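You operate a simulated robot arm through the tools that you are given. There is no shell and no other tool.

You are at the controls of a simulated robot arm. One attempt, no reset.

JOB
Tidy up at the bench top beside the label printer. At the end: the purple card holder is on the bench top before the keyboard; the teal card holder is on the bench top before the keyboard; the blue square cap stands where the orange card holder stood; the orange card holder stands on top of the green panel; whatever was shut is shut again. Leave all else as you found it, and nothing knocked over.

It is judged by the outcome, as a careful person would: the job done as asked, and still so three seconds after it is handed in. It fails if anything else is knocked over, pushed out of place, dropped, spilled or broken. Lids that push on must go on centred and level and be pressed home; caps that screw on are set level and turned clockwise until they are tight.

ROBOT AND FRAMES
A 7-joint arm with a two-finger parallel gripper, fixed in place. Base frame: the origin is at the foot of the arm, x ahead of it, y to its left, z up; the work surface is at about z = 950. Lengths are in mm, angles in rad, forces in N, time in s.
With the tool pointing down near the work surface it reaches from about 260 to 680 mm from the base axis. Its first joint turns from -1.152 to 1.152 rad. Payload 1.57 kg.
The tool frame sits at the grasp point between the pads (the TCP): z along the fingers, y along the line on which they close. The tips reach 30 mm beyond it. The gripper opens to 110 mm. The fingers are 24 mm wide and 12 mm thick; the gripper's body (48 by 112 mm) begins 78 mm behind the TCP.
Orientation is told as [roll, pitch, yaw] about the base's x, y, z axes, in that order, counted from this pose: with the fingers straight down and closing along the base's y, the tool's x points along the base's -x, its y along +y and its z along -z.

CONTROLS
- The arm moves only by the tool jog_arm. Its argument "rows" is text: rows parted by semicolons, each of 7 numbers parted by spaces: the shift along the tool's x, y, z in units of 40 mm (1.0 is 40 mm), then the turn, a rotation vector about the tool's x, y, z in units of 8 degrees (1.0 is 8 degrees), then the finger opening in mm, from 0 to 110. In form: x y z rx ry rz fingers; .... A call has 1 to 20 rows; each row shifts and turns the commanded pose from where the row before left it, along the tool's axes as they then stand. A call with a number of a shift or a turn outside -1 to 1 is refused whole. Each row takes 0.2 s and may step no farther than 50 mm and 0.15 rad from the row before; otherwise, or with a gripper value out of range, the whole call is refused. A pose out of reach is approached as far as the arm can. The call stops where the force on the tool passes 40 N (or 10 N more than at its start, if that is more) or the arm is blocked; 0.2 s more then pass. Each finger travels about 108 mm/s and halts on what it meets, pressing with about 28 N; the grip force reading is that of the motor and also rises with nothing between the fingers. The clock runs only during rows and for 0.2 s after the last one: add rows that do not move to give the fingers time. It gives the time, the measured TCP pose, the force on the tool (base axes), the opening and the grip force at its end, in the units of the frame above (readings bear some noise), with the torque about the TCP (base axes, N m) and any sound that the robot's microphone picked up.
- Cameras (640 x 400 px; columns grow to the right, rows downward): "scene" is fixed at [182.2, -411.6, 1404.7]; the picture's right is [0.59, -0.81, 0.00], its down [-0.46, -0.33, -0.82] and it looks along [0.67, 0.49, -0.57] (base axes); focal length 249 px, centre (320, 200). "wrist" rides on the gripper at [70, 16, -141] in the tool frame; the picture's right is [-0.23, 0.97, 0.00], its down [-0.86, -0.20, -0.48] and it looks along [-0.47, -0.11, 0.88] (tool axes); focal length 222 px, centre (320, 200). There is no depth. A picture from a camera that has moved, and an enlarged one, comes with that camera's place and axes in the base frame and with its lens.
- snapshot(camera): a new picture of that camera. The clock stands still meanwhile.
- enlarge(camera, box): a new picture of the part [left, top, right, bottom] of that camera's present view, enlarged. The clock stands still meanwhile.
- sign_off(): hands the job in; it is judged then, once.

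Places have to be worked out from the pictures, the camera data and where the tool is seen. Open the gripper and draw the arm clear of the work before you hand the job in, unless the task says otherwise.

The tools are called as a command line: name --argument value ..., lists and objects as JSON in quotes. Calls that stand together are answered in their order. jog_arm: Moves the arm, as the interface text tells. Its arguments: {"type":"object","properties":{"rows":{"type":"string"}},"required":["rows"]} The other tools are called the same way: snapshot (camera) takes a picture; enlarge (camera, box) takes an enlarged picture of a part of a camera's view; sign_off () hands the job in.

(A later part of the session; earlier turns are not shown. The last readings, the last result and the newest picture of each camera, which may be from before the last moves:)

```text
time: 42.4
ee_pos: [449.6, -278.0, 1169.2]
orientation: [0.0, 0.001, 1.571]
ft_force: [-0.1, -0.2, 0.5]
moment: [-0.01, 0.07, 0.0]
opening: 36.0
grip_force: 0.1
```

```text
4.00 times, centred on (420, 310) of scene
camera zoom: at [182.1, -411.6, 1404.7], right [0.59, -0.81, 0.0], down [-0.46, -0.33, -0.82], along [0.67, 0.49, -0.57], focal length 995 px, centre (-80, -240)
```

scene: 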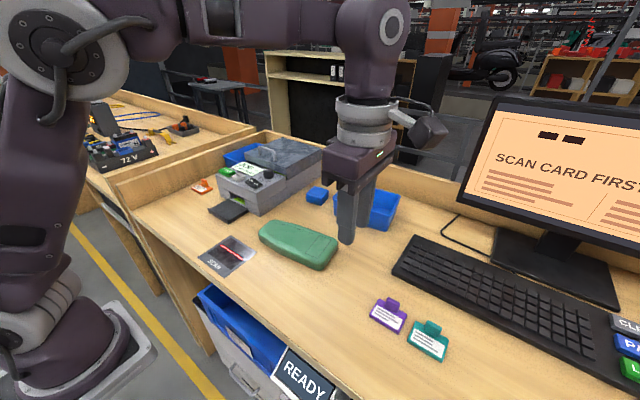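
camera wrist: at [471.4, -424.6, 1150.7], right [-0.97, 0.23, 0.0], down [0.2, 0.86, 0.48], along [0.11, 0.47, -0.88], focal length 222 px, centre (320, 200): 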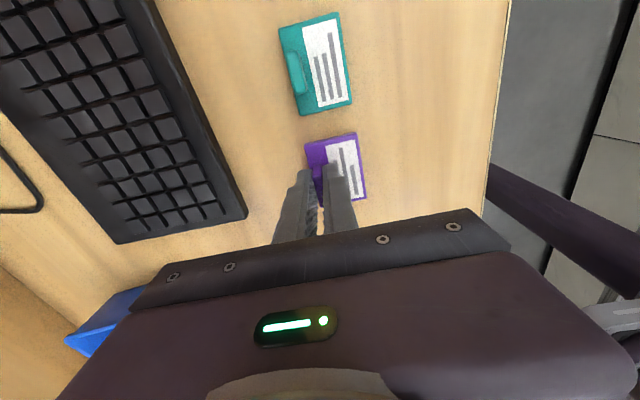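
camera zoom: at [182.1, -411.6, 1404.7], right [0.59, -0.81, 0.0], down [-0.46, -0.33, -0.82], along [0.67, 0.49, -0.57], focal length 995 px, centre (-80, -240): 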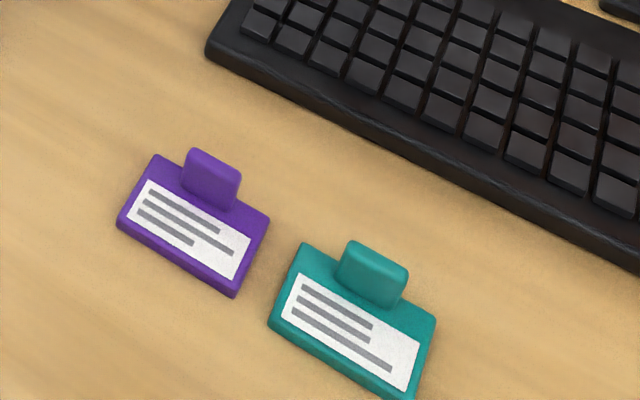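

Both holders stand neatly before the keyboard. Now I move to view the green panel and blue cap with the wrist camera.

jog_arm --rows "-0.65 -0.33 0 0 0 0 60; -0.65 -0.33 0 0 0 0 90; -0.65 -0.33 0 0 0 0 110; 0 0 0 0 0 0 110"

snapshot --camera "wrist"

enlarge --camera "wrist" --box '[200, 90, 440, 240]'

enlarge --camera "scene" --box '[250, 200, 346, 280]'

```text
time: 43.4
ee_pos: [487.0, -198.7, 1167.6]
orientation: [0.001, -0.001, 1.57]
ft_force: [0.3, -0.4, -0.6]
moment: [0.0, 0.03, 0.01]
opening: 109.9
grip_force: 0.1
```

```text
taken
camera wrist: at [471.6, -269.3, 1309.2], right [-0.97, 0.23, 0.0], down [0.2, 0.85, 0.48], along [0.11, 0.47, -0.88], focal length 222 px, centre (320, 200)
```

wrist: 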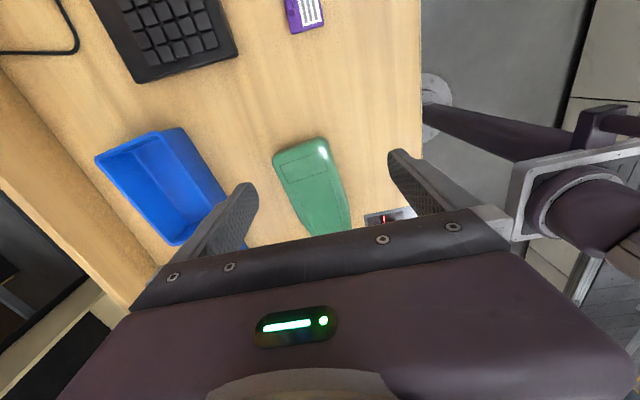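

```text
2.67 times, centred on (320, 165) of wrist
camera zoom: at [471.6, -269.3, 1309.2], right [-0.97, 0.23, 0.0], down [0.2, 0.85, 0.48], along [0.11, 0.47, -0.88], focal length 592 px, centre (320, 293)
```

zoom: 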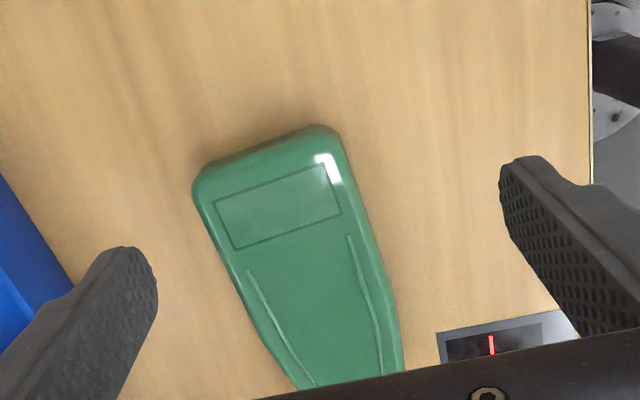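

```text
5.00 times, centred on (298, 240) of scene
camera zoom: at [182.2, -411.6, 1404.7], right [0.59, -0.81, 0.0], down [-0.46, -0.33, -0.82], along [0.67, 0.49, -0.57], focal length 1243 px, centre (430, 0)
```

zoom: 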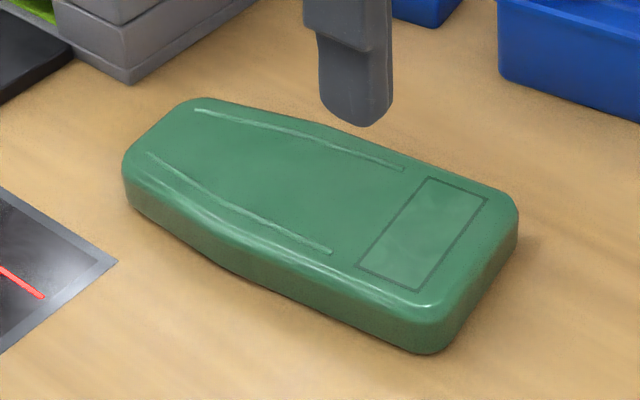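

The green panel is a low, flat-topped block about 190 mm long in y, centred near (513,-95), with two long ridge lines. I go lower to judge its top height and flatness.

jog_arm --rows "-0.5 -0.17 0.9 0 0 0 110; -0.4 -0.17 0.9 0 0 0 110; 0 0 0 0 0 0 110"

snapshot --camera "wrist"

enlarge --camera "wrist" --box '[240, 100, 400, 240]'

```text
time: 44.2
ee_pos: [500.9, -162.1, 1094.2]
orientation: [0.0, 0.001, 1.571]
ft_force: [-0.2, -0.4, 0.4]
moment: [-0.04, -0.03, -0.01]
opening: 109.7
grip_force: 0.1
```

```text
taken
camera wrist: at [485.7, -232.2, 1235.8], right [-0.97, 0.23, 0.0], down [0.2, 0.86, 0.48], along [0.11, 0.47, -0.88], focal length 222 px, centre (320, 200)
```

wrist: 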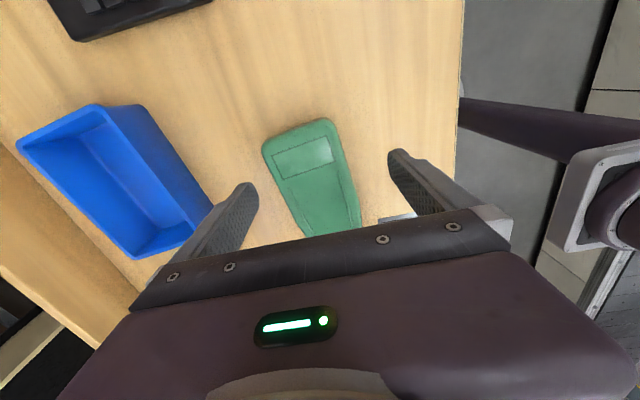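

```text
2.86 times, centred on (320, 170) of wrist
camera zoom: at [485.7, -232.2, 1235.8], right [-0.97, 0.23, 0.0], down [0.2, 0.86, 0.48], along [0.11, 0.47, -0.88], focal length 635 px, centre (320, 286)
```

zoom: 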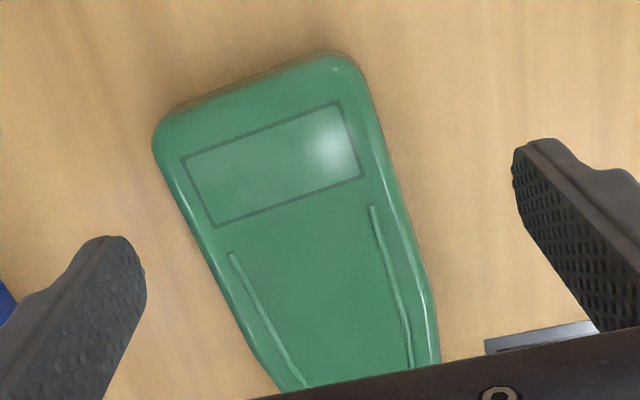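

From the triangulated rays, the panel top is at z≈982 and the panel is turned by about +6.7°. The flat strip between its ridges is ~58 mm wide around (515,-105), enough for the 44×60 base. I now go and fetch the orange holder, whose tab should be near (543,342).

jog_arm --rows "0 0 -0.85 0 0 0 110; 0 0 -0.85 0 0 0 80; -1 0.05 0 0 0 0 44; -1 0.05 0 0 0 0 44; -1 0 0 0 0 0 44; -1 0 0 0 0 0 44; -1 0 0 0 0 0 44; -1 0 0 0 0 0 44; -1 0 0 0 0 0 44; -1 0 0 0 0 0 44; -1 0 0 0 0 0 44; -1 0 0 0 0 0 44; -1 0 0 0 0 0 44; -0.5 -0.1 0.9 0 0 0 44; -0.5 -0.3 0.9 0 0 0 44; -0.4 -0.5 0.5 0 0 0 44; 0 0 0 0 0 0 44"

snapshot --camera "wrist"

enlarge --camera "wrist" --box '[230, 100, 390, 200]'

```text
time: 47.8
ee_pos: [532.6, 333.0, 1074.4]
orientation: [0.0, 0.0, 1.571]
ft_force: [-0.4, 1.0, 0.0]
moment: [0.0, 0.02, -0.02]
opening: 44.1
grip_force: 0.1
```

```text
taken
camera wrist: at [516.2, 263.5, 1216.0], right [-0.97, 0.23, 0.0], down [0.2, 0.86, 0.48], along [0.11, 0.47, -0.88], focal length 222 px, centre (320, 200)
```

wrist: 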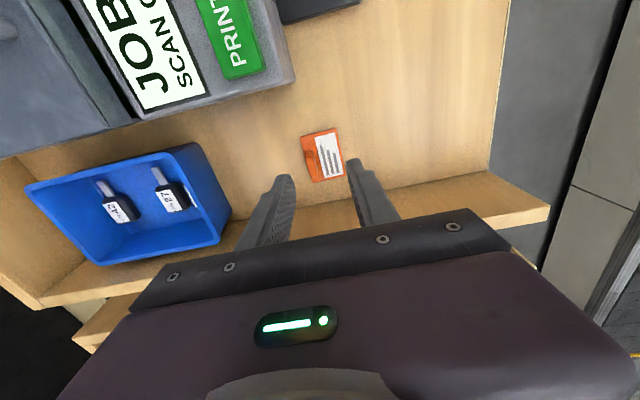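

```text
4.00 times, centred on (310, 150) of wrist
camera zoom: at [516.2, 263.5, 1216.0], right [-0.97, 0.23, 0.0], down [0.2, 0.86, 0.48], along [0.11, 0.47, -0.88], focal length 888 px, centre (360, 400)
```

zoom: 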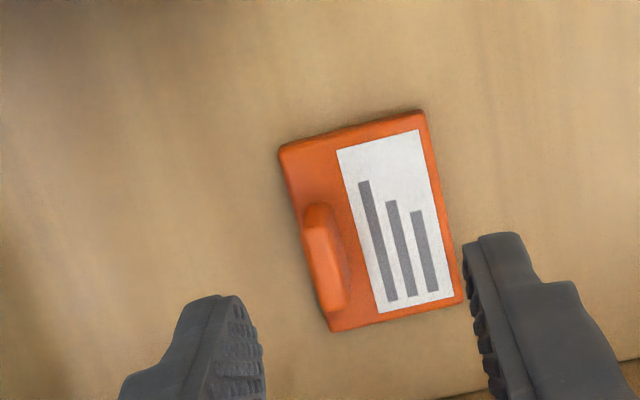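

The orange tab's top centre is at (544.5,342) and its base centre at about (530.5,343), which is where the cap must go later. I align and descend.

jog_arm --rows "0 0 0.6 0 0 0 36; -0.22 -0.3 0.5 0 0 0 34; 0 0 0 0 0 0 34; 0 0 0 0 0 0 34"

enlarge --camera "wrist" --box '[230, 100, 390, 200]'

```text
time: 48.8
ee_pos: [545.7, 340.7, 1029.0]
orientation: [0.0, 0.001, 1.571]
ft_force: [-0.2, 0.6, -1.1]
moment: [-0.04, 0.01, 0.01]
opening: 34.3
grip_force: 0.0
```

```text
4.00 times, centred on (310, 150) of wrist
camera zoom: at [529.3, 270.2, 1170.7], right [-0.97, 0.23, 0.0], down [0.2, 0.86, 0.48], along [0.11, 0.47, -0.88], focal length 888 px, centre (360, 400)
```

zoom: 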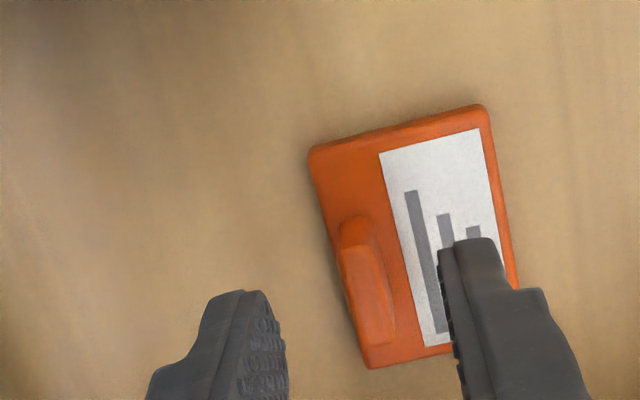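

The tab is at (544.5,341), right below the TCP. I descend and grip.

jog_arm --rows "0 0.02 0.6 0 0 0 34; 0 0 0.31 0 0 0 34; 0 0 0 0 0 0 34; 0 0 0 0 0 0 18; 0 0 0 0 0 0 0; 0 0 0 0 0 0 0; 0 0 0 0 0 0 0"

enlarge --camera "scene" --box '[135, 145, 263, 225]'

```text
time: 50.4
ee_pos: [543.8, 340.7, 992.0]
orientation: [0.001, 0.0, 1.571]
ft_force: [0.2, -0.1, 0.0]
moment: [0.01, -0.03, 0.04]
opening: 7.7
grip_force: 27.0
```

```text
5.00 times, centred on (199, 185) of scene
camera zoom: at [182.2, -411.6, 1404.7], right [0.59, -0.81, 0.0], down [-0.46, -0.33, -0.82], along [0.67, 0.49, -0.57], focal length 1243 px, centre (925, 275)
```

zoom: 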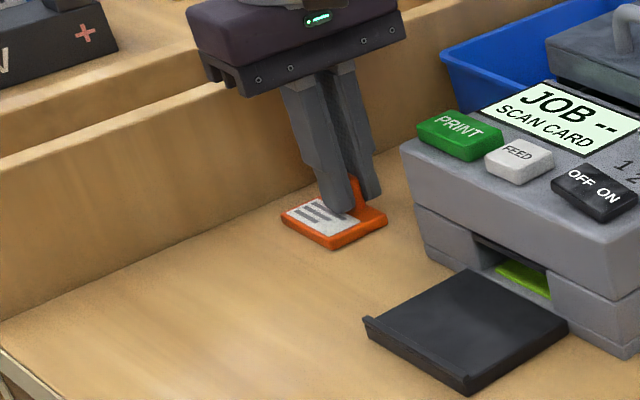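

Gripped. I lift, drawing back toward −x as I rise because of the shrinking reach.

jog_arm --rows "0 0 -0.3 0 0 0 0; 0 0 -0.5 0 0 0 0; 0.1 0.3 -0.8 0 0 0 0; 0.3 0.4 -0.9 0 0 0 0; 0.4 0.4 -0.9 0 0 0 0; 0.4 0.3 -0.9 0 0 0 0; 0 0 0 0 0 0 0"

snapshot --camera "scene"

```text
time: 52.0
ee_pos: [490.9, 292.7, 1166.3]
orientation: [0.001, -0.001, 1.572]
ft_force: [-0.2, -0.2, -1.3]
moment: [0.0, 0.0, -0.03]
opening: 7.8
grip_force: 27.3
```

```text
taken
```

scene: 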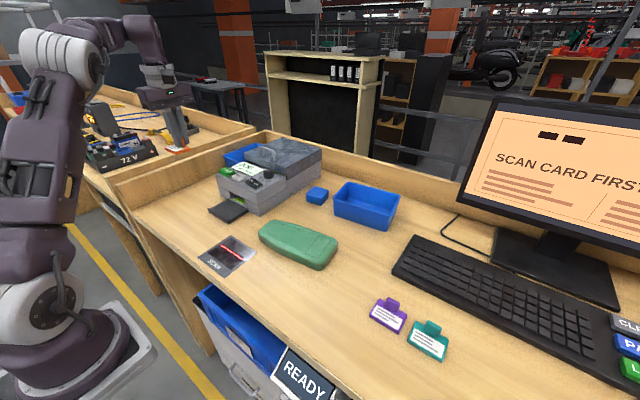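

The orange holder is up. I carry it to above the panel, turning by +6.7° to match the panel.

jog_arm --rows "1 0 0 0 0 0 0; 1 0 0 0 0 0 0; 1 0 0 0 0 0 0; 1 0 0 0 0 0 0; 1 0 0 0 0 0 0; 1 0 0 0 0 0 0; 1 0 0 0 0 0 0; 1 -0.3 0 0 0 0 0; 1 -0.3 0 0 0 0 0; 0.9 -0.35 0 0 0 0 0; 0 0 0 0 0 -0.42 0; 0 0 0 0 0 -0.42 0; 0 0 0 0 0 0 0"

snapshot --camera "scene"

snapshot --camera "wrist"

```text
time: 54.8
ee_pos: [525.8, -105.7, 1163.1]
orientation: [-0.001, -0.001, 1.689]
ft_force: [-0.2, -0.5, -0.2]
moment: [0.01, 0.02, -0.01]
opening: 8.0
grip_force: 26.7
```

```text
taken
```

scene: 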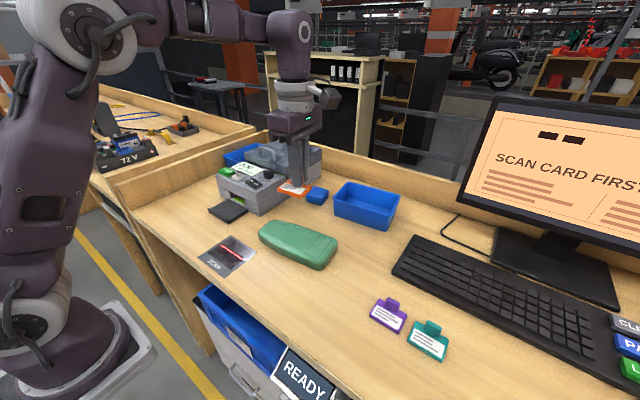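

```text
taken
camera wrist: at [518.3, -176.7, 1305.2], right [-0.99, 0.11, 0.0], down [0.1, 0.87, 0.48], along [0.05, 0.48, -0.88], focal length 222 px, centre (320, 200)
```

wrist: 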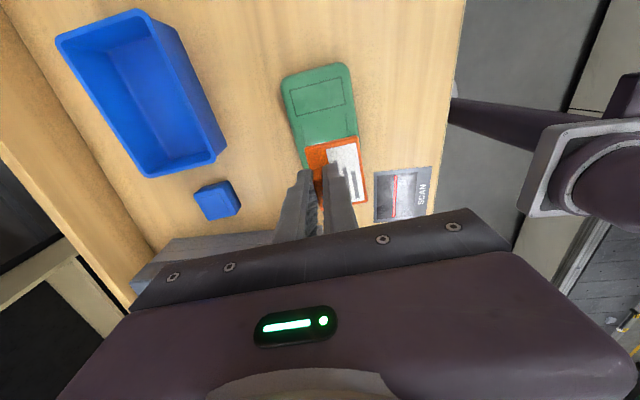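

The TCP is at (526,-105.5). I nudge to (529,-103.5), lower until ~20 mm above the panel, and look.

jog_arm --rows "-0.04 -0.08 0.5 0 0 0 0; 0 0 0.9 0 0 0 0; 0 0 0.9 0 0 0 0; 0 0 0.6 0 0 0 0; 0 0 0 0 0 0 0"

enlarge --camera "scene" --box '[240, 190, 368, 280]'

enlarge --camera "wrist" --box '[240, 60, 400, 220]'

```text
time: 56.0
ee_pos: [527.4, -101.3, 1046.5]
orientation: [0.0, 0.0, 1.687]
ft_force: [-0.6, -0.2, -0.6]
moment: [0.0, 0.0, -0.01]
opening: 7.8
grip_force: 27.0
```

```text
4.44 times, centred on (304, 235) of scene
camera zoom: at [182.2, -411.6, 1404.7], right [0.59, -0.81, 0.0], down [-0.46, -0.33, -0.82], along [0.67, 0.49, -0.57], focal length 1105 px, centre (391, 44)
```

zoom: 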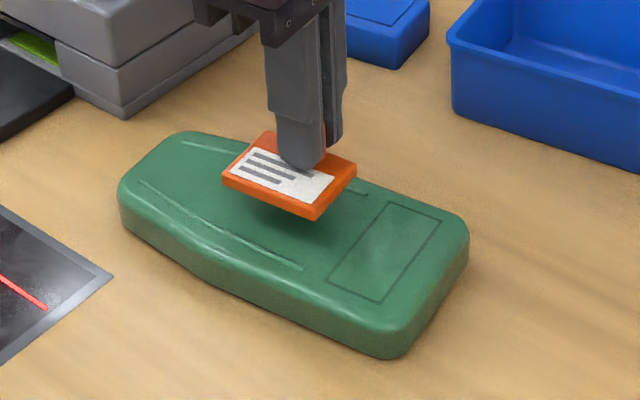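

```text
2.50 times, centred on (320, 140) of wrist
camera zoom: at [521.7, -172.7, 1188.6], right [-0.99, 0.11, 0.0], down [0.1, 0.87, 0.48], along [0.05, 0.48, -0.88], focal length 555 px, centre (320, 350)
```

zoom: 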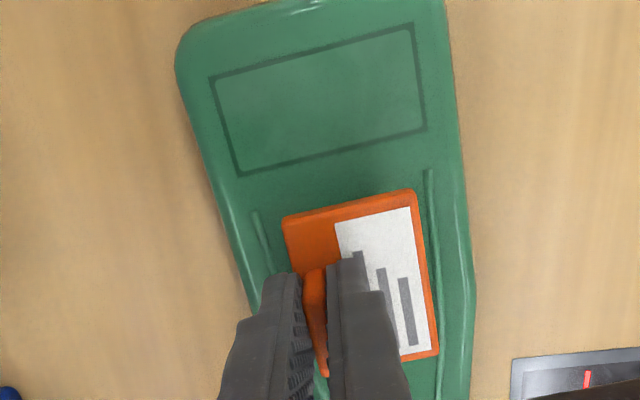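

The holder sits between the ridges with ~7 mm to spare on either side. I shift 5 mm toward −y for more margin and lower to just above the expected contact at TCP z≈1024.

jog_arm --rows "0.124 0.015 0 0 0 0 0; 0 0 0.25 0 0 0 0; 0 0 0.15 0 0 0 0; 0 0 0 0 0 0 0"

enlarge --camera "scene" --box '[240, 190, 368, 280]'

```text
time: 57.0
ee_pos: [528.8, -106.4, 1032.4]
orientation: [-0.001, 0.0, 1.69]
ft_force: [-0.4, 1.1, -0.4]
moment: [0.01, -0.01, 0.0]
opening: 7.8
grip_force: 26.8
```

```text
4.44 times, centred on (304, 235) of scene
camera zoom: at [182.2, -411.6, 1404.7], right [0.59, -0.81, 0.0], down [-0.46, -0.33, -0.82], along [0.67, 0.49, -0.57], focal length 1105 px, centre (391, 44)
```

zoom: 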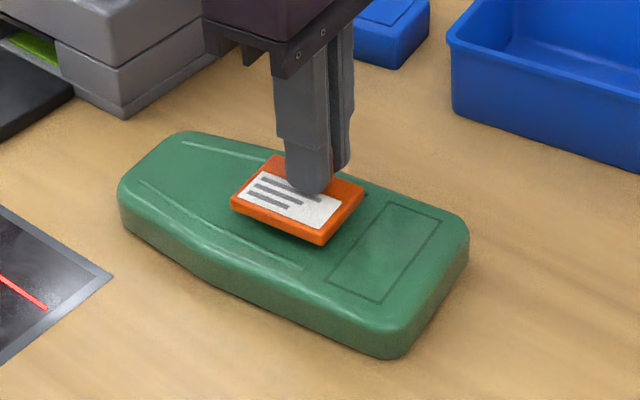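

jog_arm --rows "0 0 0.08 0 0 0 0; 0 0 0.02 0 0 0 0; 0 0 0 0 0 0 0"

jog_arm --rows "0 0 0.03 0 0 0 0; 0 0 0 0 0 0 0"

```text
time: 57.8
ee_pos: [529.1, -106.7, 1027.2]
orientation: [-0.001, -0.001, 1.687]
ft_force: [1.0, -0.9, -0.3]
moment: [-0.01, 0.05, 0.0]
opening: 8.0
grip_force: 26.8
```

```text
time: 58.4
ee_pos: [529.1, -105.6, 1027.5]
orientation: [0.0, 0.0, 1.687]
ft_force: [-0.4, 0.1, -0.2]
moment: [-0.01, 0.01, 0.03]
opening: 7.7
grip_force: 26.9
```

No contact yet, so I continue in 1 mm steps.

jog_arm --rows "0 0 0.025 0 0 0 0; 0 0 0 0 0 0 0"

jog_arm --rows "0 0 0.025 0 0 0 0; 0 0 0 0 0 0 0"

```text
time: 59.0
ee_pos: [529.1, -107.0, 1025.6]
orientation: [0.0, 0.001, 1.687]
ft_force: [-0.2, -0.5, -0.3]
moment: [-0.01, -0.02, 0.0]
opening: 8.0
grip_force: 26.5
```

```text
time: 59.6
ee_pos: [530.3, -106.5, 1026.3]
orientation: [0.0, 0.001, 1.689]
ft_force: [-0.3, -0.8, -0.5]
moment: [-0.02, 0.04, 0.01]
opening: 7.7
grip_force: 26.8
```

jog_arm --rows "0 0 0.025 0 0 0 0; 0 0 0 0 0 0 0"

enlarge --camera "scene" --box '[264, 200, 344, 260]'

```text
time: 60.2
ee_pos: [529.7, -105.6, 1023.6]
orientation: [0.0, 0.001, 1.69]
ft_force: [-0.7, -0.4, 0.4]
moment: [-0.01, 0.01, -0.03]
opening: 7.8
grip_force: 27.1
```

```text
6.67 times, centred on (304, 230) of scene
camera zoom: at [182.2, -411.6, 1404.7], right [0.59, -0.81, 0.0], down [-0.46, -0.33, -0.82], along [0.67, 0.49, -0.57], focal length 1658 px, centre (427, 0)
```

zoom: 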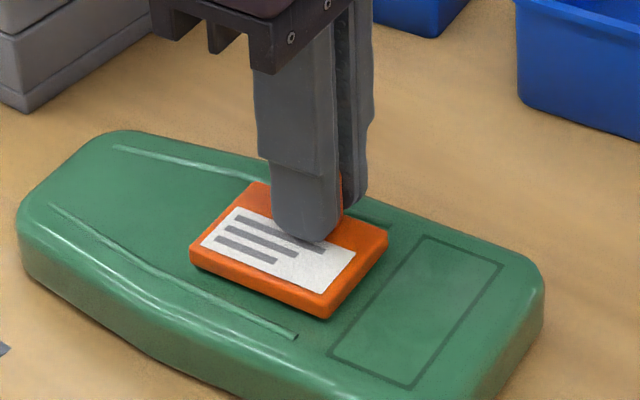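

There still seems to be a slight gap beneath. I continue in 1 mm steps.

jog_arm --rows "0 0 0.025 0 0 0 0; 0 0 0 0 0 0 0"

jog_arm --rows "0 0 0.025 0 0 0 0; 0 0 0 0 0 0 0"

```text
time: 60.8
ee_pos: [529.3, -106.8, 1022.3]
orientation: [0.0, -0.001, 1.688]
ft_force: [0.7, -0.4, -0.4]
moment: [0.0, -0.02, -0.02]
opening: 7.8
grip_force: 27.1
```

```text
time: 61.4
ee_pos: [529.0, -105.9, 1022.6]
orientation: [0.001, -0.001, 1.687]
ft_force: [-0.3, -0.2, 0.2]
moment: [-0.03, -0.02, -0.01]
opening: 7.6
grip_force: 27.0
```

jog_arm --rows "0 0 0.025 0 0 0 0; 0 0 0 0 0 0 0"

jog_arm --rows "0 0 0.025 0 0 0 0; 0 0 0 0 0 0 0"

```text
time: 62.0
ee_pos: [528.8, -107.6, 1022.2]
orientation: [0.002, 0.0, 1.686]
ft_force: [-1.1, 0.3, -0.7]
moment: [-0.02, 0.01, 0.01]
opening: 7.7
grip_force: 26.9
```

```text
time: 62.6
ee_pos: [528.4, -106.0, 1019.7]
orientation: [-0.002, -0.001, 1.687]
ft_force: [-0.7, 1.2, 9.3]
moment: [0.13, 0.14, -0.01]
opening: 7.8
grip_force: 26.7
```

Contact shows as 9.3 N at TCP z≈1020. I check with pictures before releasing.

enlarge --camera "scene" --box '[264, 200, 344, 260]'

enlarge --camera "wrist" --box '[240, 60, 400, 220]'

```text
6.67 times, centred on (304, 230) of scene
camera zoom: at [182.0, -411.6, 1404.8], right [0.59, -0.81, 0.0], down [-0.46, -0.33, -0.82], along [0.67, 0.49, -0.57], focal length 1658 px, centre (427, 0)
```

zoom: 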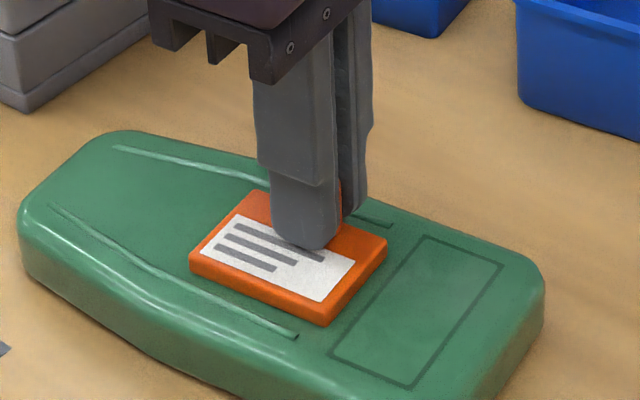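

```text
2.50 times, centred on (320, 140) of wrist
camera zoom: at [521.1, -177.9, 1162.0], right [-0.99, 0.11, 0.0], down [0.1, 0.87, 0.48], along [0.05, 0.48, -0.88], focal length 555 px, centre (320, 350)
```

zoom: 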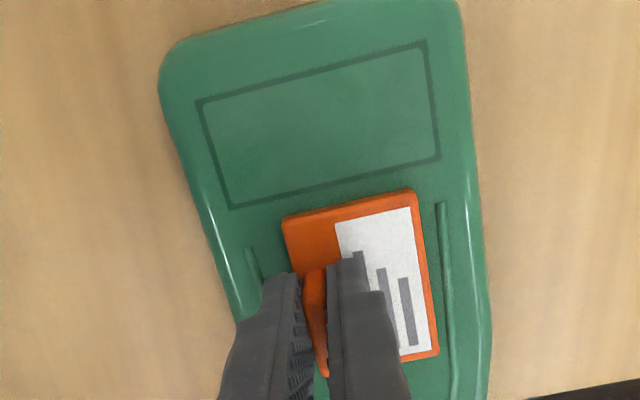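

The holder sits flat between the ridges. I release and lift straight up.

jog_arm --rows "0 0 0 0 0 0 14; 0 0 0 0 0 0 28; 0 0 0 0 0 0 34; 0 0 0 0 0 0 34; 0 0 -0.3 0 0 0 34; 0 0 -0.7 0 0 0 34; 0 0 -1 0 0 0 34; 0 0 -1 0 0 0 34; 0 0 -0.6 0 0 0 34; 0 0 0 0 0 0 34"

enlarge --camera "scene" --box '[240, 180, 368, 280]'

enlarge --camera "scene" --box '[280, 170, 360, 220]'

snapshot --camera "wrist"

```text
time: 64.8
ee_pos: [528.5, -105.1, 1165.2]
orientation: [-0.001, 0.0, 1.687]
ft_force: [-0.5, 0.1, -0.7]
moment: [-0.02, -0.01, 0.0]
opening: 34.2
grip_force: 0.1
```

```text
4.00 times, centred on (304, 230) of scene
camera zoom: at [182.1, -411.6, 1404.7], right [0.59, -0.81, 0.0], down [-0.46, -0.33, -0.82], along [0.67, 0.49, -0.57], focal length 995 px, centre (384, 80)
```

zoom: 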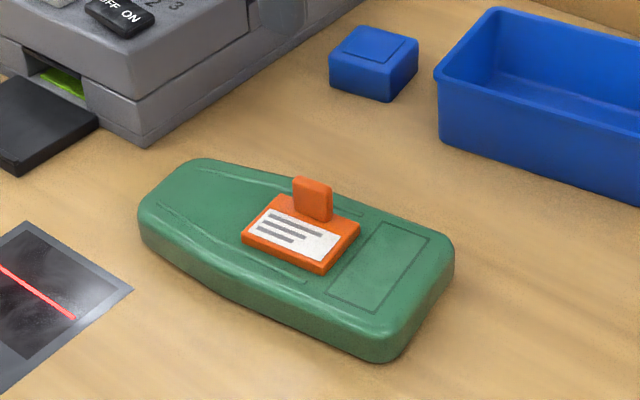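

```text
8.00 times, centred on (320, 195) of scene
camera zoom: at [182.1, -411.6, 1404.7], right [0.59, -0.81, 0.0], down [-0.46, -0.33, -0.82], along [0.67, 0.49, -0.57], focal length 1989 px, centre (320, 240)
```

zoom: 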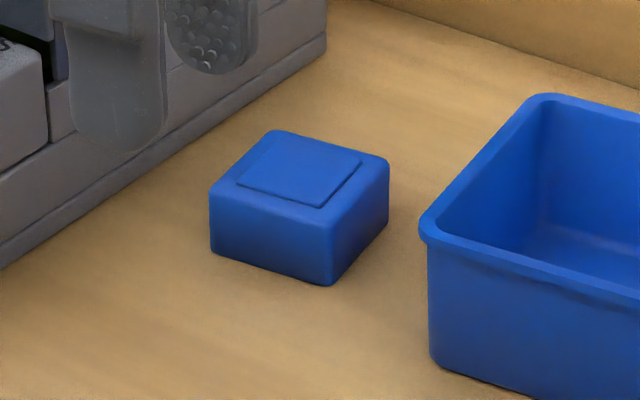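

```text
taken
camera wrist: at [520.8, -177.3, 1306.2], right [-0.99, 0.11, 0.0], down [0.1, 0.87, 0.48], along [0.05, 0.48, -0.88], focal length 222 px, centre (320, 200)
```

wrist: 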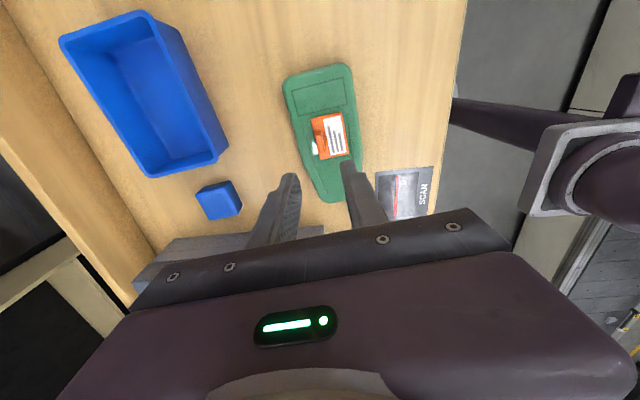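

The orange holder stands flat on the panel. The cap is about 50 mm square and 28–30 mm tall, centred near (713.5,-13) and turned by ~+7°, beyond the straight-down reach, so I will tilt the tool outward. First I turn the yaw back to about 0.12 rad.

jog_arm --rows "0 0 -0.3 0 0 1 60; 0 0 0 0 0 1 90; 0 0 0 0 0 1 110; 0 0 0 0 0 1 110; 0 0 0 0 0 1 110; 0 0 0 0 0 1 110; 0 0 0 0 0 1 110; 0 0 0 0 0 1 110; 0 0 0 0 0 1 110; 0 0 0 0 0 1 110; 0 0 0 0 0 1 110; 0 0 0 0 0 0.22 110; 0 0 0 0 0 0 110"

snapshot --camera "wrist"

snapshot --camera "scene"

```text
time: 67.6
ee_pos: [528.5, -107.6, 1175.4]
orientation: [0.0, 0.001, 0.121]
ft_force: [-0.6, -0.8, 0.4]
moment: [0.01, 0.0, -0.02]
opening: 110.0
grip_force: 0.2
```

```text
taken
camera wrist: at [458.5, -99.3, 1317.1], right [0.11, 0.99, 0.0], down [0.87, -0.1, 0.48], along [0.48, -0.05, -0.88], focal length 222 px, centre (320, 200)
```

wrist: 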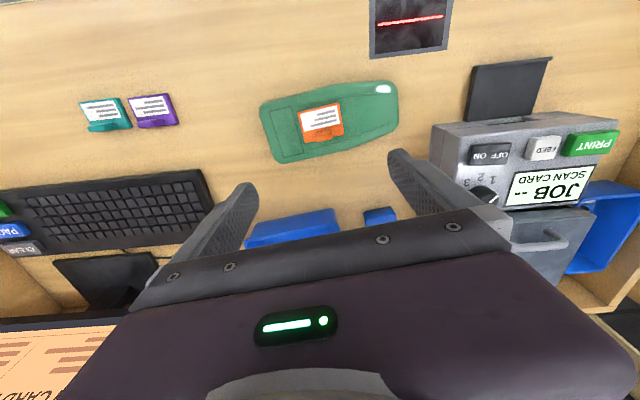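

```text
taken
```

scene: 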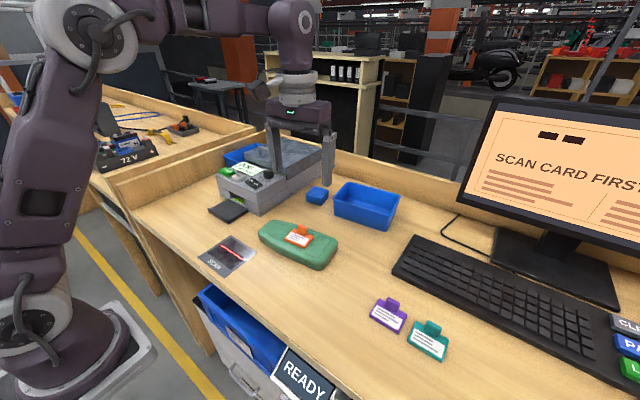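

Now I shift in line with the cap and tilt the tool outward by 24° for a view of it.

jog_arm --rows "-0.5 0.6 0 0 0 0 110; -0.5 0.6 0 0 0 0 110; -0.5 0.6 0 0 0 0 110; 0 0 0 0 -1 0 110; 0 0 0 0 -1 0 110; 0 0 0 0 -1 0 110; 0 0 0 0 0 0 110"

snapshot --camera "wrist"

snapshot --camera "scene"

```text
time: 69.2
ee_pos: [580.5, -28.3, 1175.9]
orientation: [0.0, -0.42, 0.122]
ft_force: [0.4, 0.6, 0.1]
moment: [0.01, -0.04, 0.03]
opening: 109.8
grip_force: 0.0
```

```text
taken
camera wrist: at [458.2, -26.6, 1275.6], right [0.09, 0.99, 0.09], down [0.61, -0.13, 0.79], along [0.79, -0.01, -0.61], focal length 222 px, centre (320, 200)
```

wrist: 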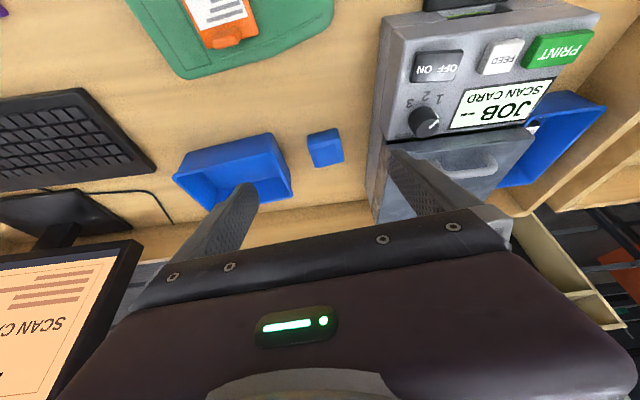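

```text
taken
```

scene: 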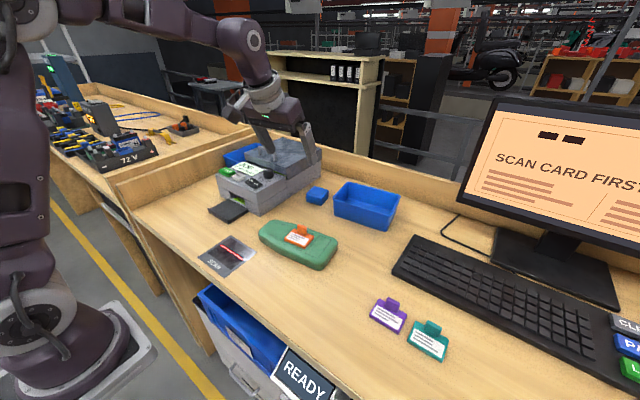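

enlarge --camera "wrist" --box '[260, 100, 400, 200]'

```text
4.00 times, centred on (330, 150) of wrist
camera zoom: at [458.2, -26.6, 1275.6], right [0.09, 0.99, 0.09], down [0.61, -0.13, 0.79], along [0.79, -0.01, -0.61], focal length 888 px, centre (280, 400)
```

zoom: 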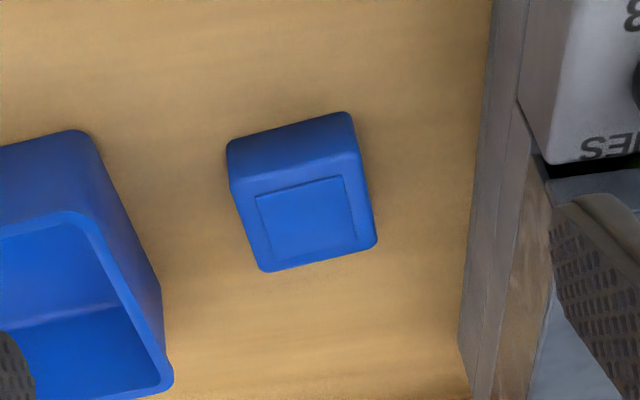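

From this view the cap's centre is about (715.5,-10), turned by ~0.165 rad, 52 mm square, top near z≈979. I trim the yaw by +0.045 rad, come down, then extend toward a spot above it.

jog_arm --rows "0 0 0 -0.132 0 -0.297 90; 0.067 0 0.765 0 0 0 84; 0.067 0 0.765 0 0 0 84; 0.067 0 0.765 0 0 0 84; 0.067 0 0.765 0 0 0 84; -0.662 -0.033 0.296 0 0 0 84; -0.662 -0.033 0.296 0 0 0 84; 0 0 0 0 0 0 84"

snapshot --camera "wrist"

snapshot --camera "scene"

```text
time: 71.0
ee_pos: [677.5, -13.7, 1064.0]
orientation: [-0.001, -0.42, 0.169]
ft_force: [1.1, 0.0, 0.4]
moment: [0.0, -0.02, 0.01]
opening: 83.9
grip_force: 0.0
```

```text
taken
camera wrist: at [556.2, -18.3, 1163.1], right [0.04, 0.99, 0.09], down [0.61, -0.1, 0.79], along [0.79, 0.02, -0.61], focal length 222 px, centre (320, 200)
```

wrist: 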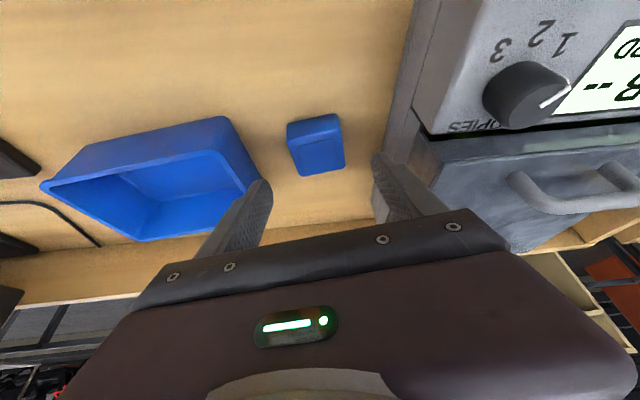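

```text
taken
```

scene: 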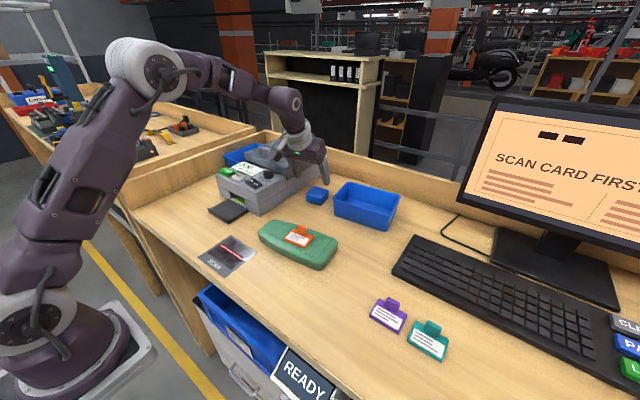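

enlarge --camera "wrist" --box '[240, 90, 400, 210]'

enlarge --camera "scene" --box '[260, 130, 388, 230]'

```text
3.33 times, centred on (320, 150) of wrist
camera zoom: at [556.2, -18.3, 1163.1], right [0.04, 0.99, 0.09], down [0.61, -0.1, 0.79], along [0.79, 0.02, -0.61], focal length 740 px, centre (320, 367)
```

zoom: 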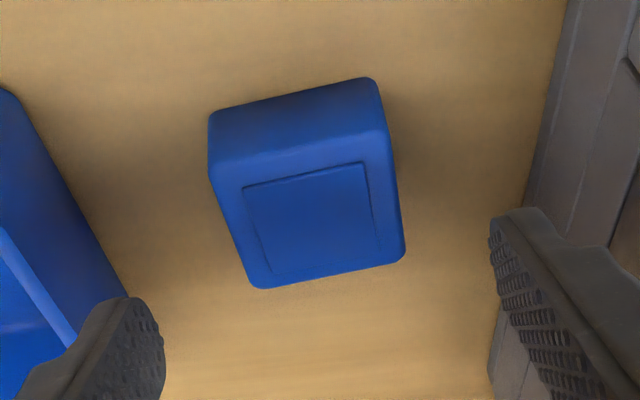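

```text
4.00 times, centred on (324, 180) of scene
camera zoom: at [182.2, -411.6, 1404.7], right [0.59, -0.81, 0.0], down [-0.46, -0.33, -0.82], along [0.67, 0.49, -0.57], focal length 995 px, centre (304, 280)
```

zoom: 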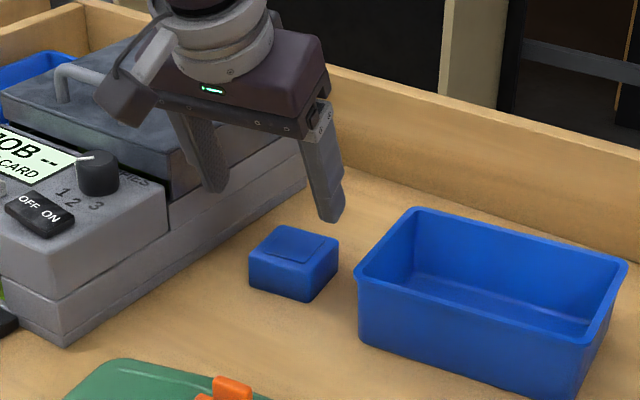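

This view confirms the cap centre at about (716.5,-10.5) and its yaw of 0.165. I extend to sit over it and descend to just above the cap top.

jog_arm --rows "-0.335 -0.04 0.15 0 0 0 78; -0.335 -0.04 0.15 0 0 0 78; 0.204 0 0.457 0 0 0 78; 0.204 0 0.457 0 0 0 78; 0 0 0 0 0 0 78"

enlarge --camera "wrist" --box '[240, 90, 400, 210]'

enlarge --camera "scene" --box '[260, 130, 388, 230]'

```text
time: 72.2
ee_pos: [707.1, -14.3, 1019.4]
orientation: [0.001, -0.418, 0.167]
ft_force: [0.0, -0.2, 0.0]
moment: [0.0, -0.02, -0.02]
opening: 77.8
grip_force: 0.1
```

```text
3.33 times, centred on (320, 150) of wrist
camera zoom: at [585.6, -17.0, 1120.2], right [0.04, 0.99, 0.09], down [0.61, -0.1, 0.78], along [0.79, 0.02, -0.61], focal length 740 px, centre (320, 367)
```

zoom: 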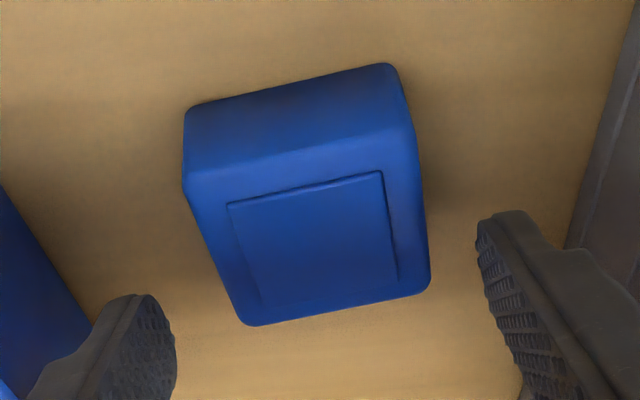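

```text
4.00 times, centred on (324, 180) of scene
camera zoom: at [182.2, -411.6, 1404.7], right [0.59, -0.81, 0.0], down [-0.46, -0.33, -0.82], along [0.67, 0.49, -0.57], focal length 995 px, centre (304, 280)
```

zoom: 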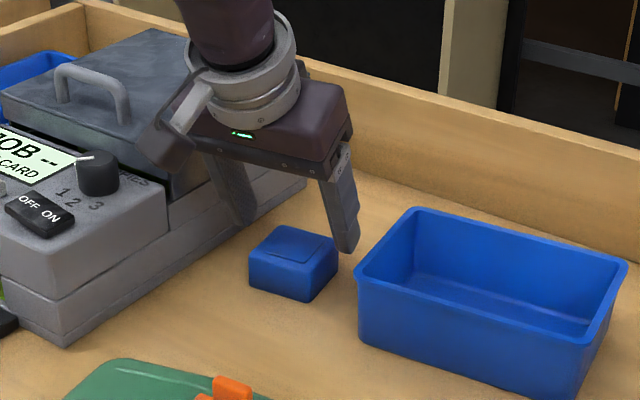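

The cap is centred between the fingers within 1–2 mm. I descend straight to z≈987.

jog_arm --rows "0.122 0.025 0.274 0 0 0 78; 0.122 0 0.274 0 0 0 78; 0.085 0 0.19 0 0 0 78; 0 0 0 0 0 0 78"

enlarge --camera "wrist" --box '[240, 90, 400, 210]'

enlarge --camera "scene" --box '[260, 130, 388, 230]'

```text
time: 73.2
ee_pos: [706.7, -12.3, 985.0]
orientation: [0.002, -0.419, 0.168]
ft_force: [0.0, 0.6, 0.3]
moment: [0.0, -0.04, 0.0]
opening: 78.0
grip_force: 0.1
```

```text
3.33 times, centred on (320, 150) of wrist
camera zoom: at [585.0, -16.5, 1086.8], right [0.04, 0.99, 0.09], down [0.61, -0.1, 0.79], along [0.79, 0.02, -0.61], focal length 740 px, centre (320, 367)
```

zoom: 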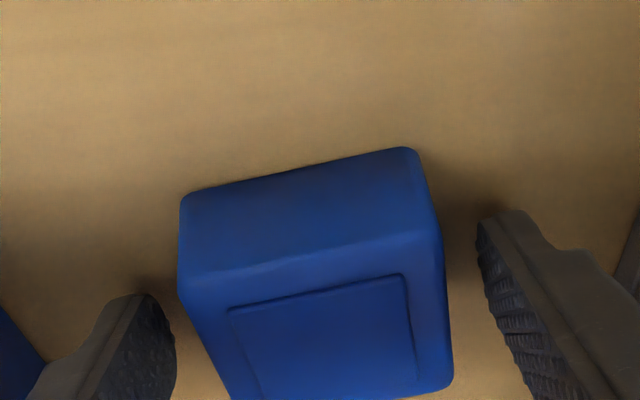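

```text
4.00 times, centred on (324, 180) of scene
camera zoom: at [182.2, -411.6, 1404.7], right [0.59, -0.81, 0.0], down [-0.46, -0.33, -0.82], along [0.67, 0.49, -0.57], focal length 995 px, centre (304, 280)
```

zoom: 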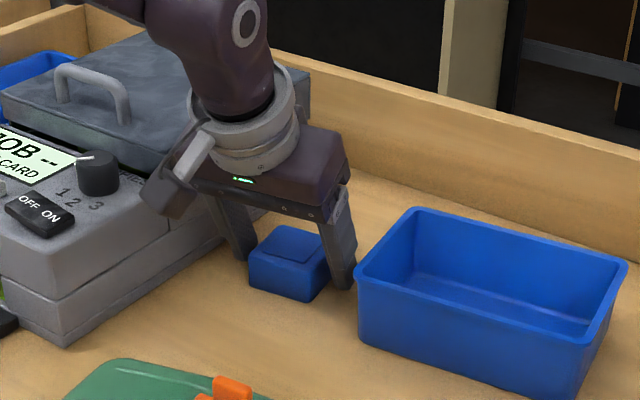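

Both fingers are beside the cap and clear of the bench. I close on it.

jog_arm --rows "0 0 0 0 0 0 64; 0 0 0 0 0 0 54; 0 0 0 0 0 0 44; 0 0 0 0 0 0 40; 0 0 0 0 0 0 40"

enlarge --camera "scene" --box '[260, 130, 388, 230]'

enlarge --camera "wrist" --box '[240, 90, 400, 210]'

```text
time: 74.4
ee_pos: [708.4, -11.8, 988.2]
orientation: [0.0, -0.42, 0.168]
ft_force: [-0.1, 0.4, 0.7]
moment: [0.02, 0.04, 0.02]
opening: 55.6
grip_force: 27.8
```

```text
4.00 times, centred on (324, 180) of scene
camera zoom: at [182.1, -411.6, 1404.7], right [0.59, -0.81, 0.0], down [-0.46, -0.33, -0.82], along [0.67, 0.49, -0.57], focal length 995 px, centre (304, 280)
```

zoom: 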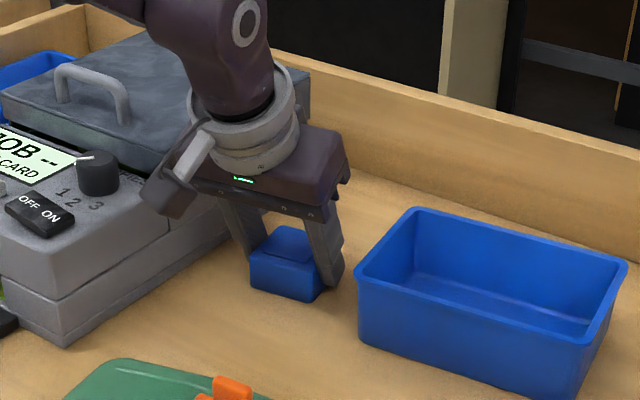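

```text
3.33 times, centred on (320, 150) of wrist
camera zoom: at [585.0, -16.5, 1086.9], right [0.04, 0.99, 0.09], down [0.61, -0.1, 0.79], along [0.79, 0.02, -0.61], focal length 740 px, centre (320, 367)
```

zoom: 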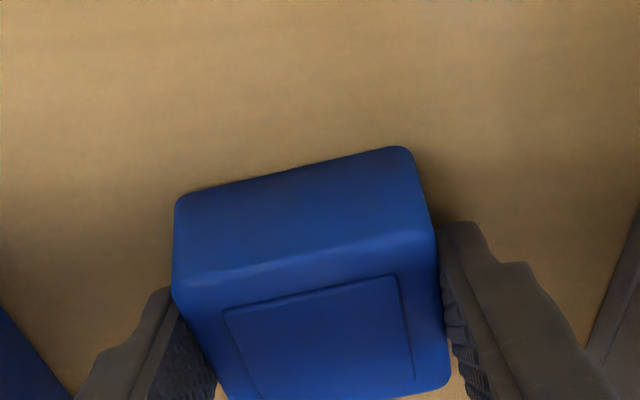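

The cap is held at 55.6 mm opening and 28 N. I lift straight up 30 mm and check it.

jog_arm --rows "-0.051 0 -0.114 0 0 0 40; -0.102 0 -0.228 0 0 0 40; -0.153 0 -0.342 0 0 0 40; 0 0 0 0 0 0 40"

enlarge --camera "scene" --box '[260, 130, 388, 230]'

```text
time: 75.4
ee_pos: [706.6, -13.0, 1015.3]
orientation: [0.002, -0.418, 0.168]
ft_force: [0.5, 0.1, -1.0]
moment: [-0.03, 0.01, 0.01]
opening: 55.3
grip_force: 28.0
```

```text
4.00 times, centred on (324, 180) of scene
camera zoom: at [182.2, -411.6, 1404.7], right [0.59, -0.81, 0.0], down [-0.46, -0.33, -0.82], along [0.67, 0.49, -0.57], focal length 995 px, centre (304, 280)
```

zoom: 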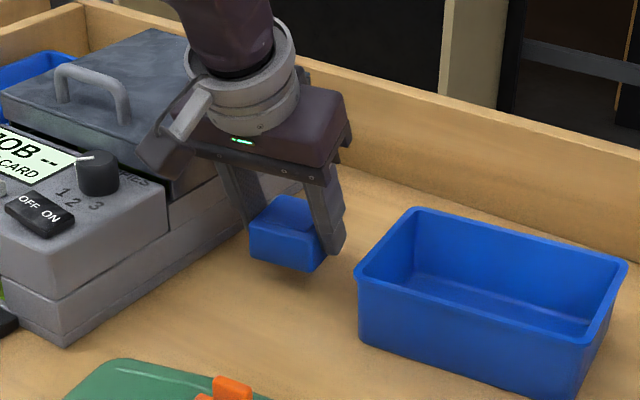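

The cap is held level. I draw back toward the base while rising, staying above the orange holder.

jog_arm --rows "0.3 0.05 -0.6 0 0 0 40; 0.5 0.15 -0.7 0 0 0 40; 0.677 0.15 -0.631 0 0 0 40; 0.677 0.15 -0.631 0 0 0 40; 0.677 0.15 -0.631 0 0 0 40; 0.677 0.15 -0.631 0 0 0 40; 0.677 0.15 -0.631 0 0 0 40; 0.677 0.15 -0.631 0 0 0 40; 0 0 0 0 0 0 40"

snapshot --camera "scene"

snapshot --camera "wrist"

```text
time: 77.4
ee_pos: [440.7, -12.3, 1123.3]
orientation: [0.001, -0.419, 0.168]
ft_force: [0.8, -0.4, -1.0]
moment: [0.0, -0.02, 0.04]
opening: 55.2
grip_force: 28.1
```

```text
taken
```

scene: 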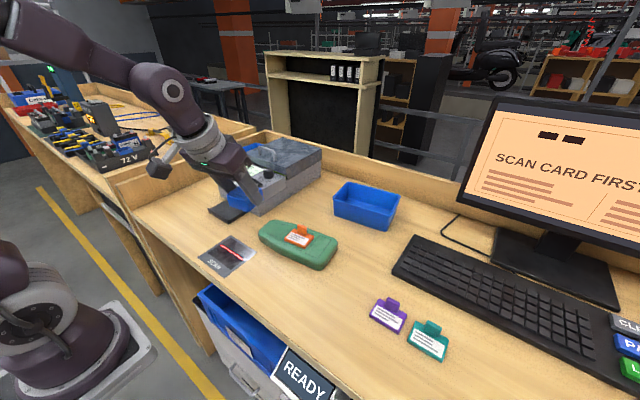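

```text
taken
camera wrist: at [320.6, -16.7, 1224.6], right [0.04, 0.99, 0.09], down [0.61, -0.1, 0.78], along [0.79, 0.02, -0.61], focal length 222 px, centre (320, 200)
```

wrist: 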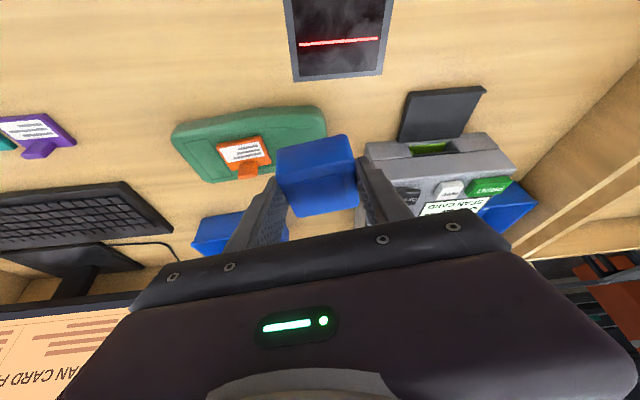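

I turn the yaw back to 0 and travel along +y, in front of the printer, to y≈343.

jog_arm --rows "0 0 0 0.246 0 0.55 40; 0 0 0 0.246 0 0.55 40; 0 1 0 0 0 0 40; 0 1 0 0 0 0 40; 0 1 0 0 0 0 40; 0 1 0 0 0 0 40; 0 1 0 0 0 0 40; 0 1 0 0 0 0 40; 0 1 0 0 0 0 40; 0 1 0 0 0 0 40; 0 0.87 0 0 0 0 40; 0 0 0 0 0 0 40"

snapshot --camera "scene"

snapshot --camera "wrist"

```text
time: 80.0
ee_pos: [442.8, 341.8, 1119.9]
orientation: [-0.001, -0.419, -0.003]
ft_force: [-0.3, -0.4, 0.1]
moment: [-0.01, -0.01, 0.02]
opening: 55.1
grip_force: 28.2
```

```text
taken
```

scene: 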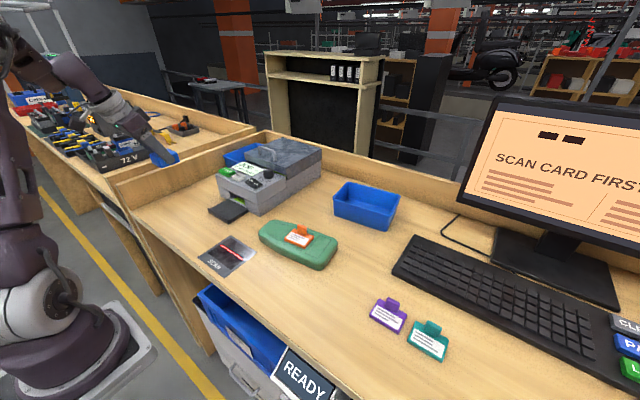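

```text
taken
camera wrist: at [322.1, 358.2, 1221.0], right [0.21, 0.97, 0.09], down [0.59, -0.2, 0.79], along [0.78, -0.11, -0.61], focal length 222 px, centre (320, 200)
```

wrist: 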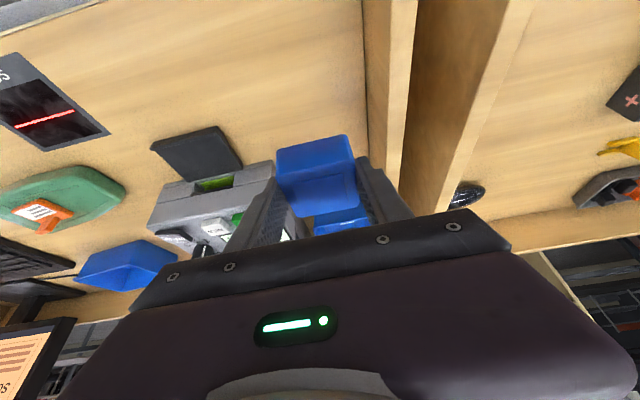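

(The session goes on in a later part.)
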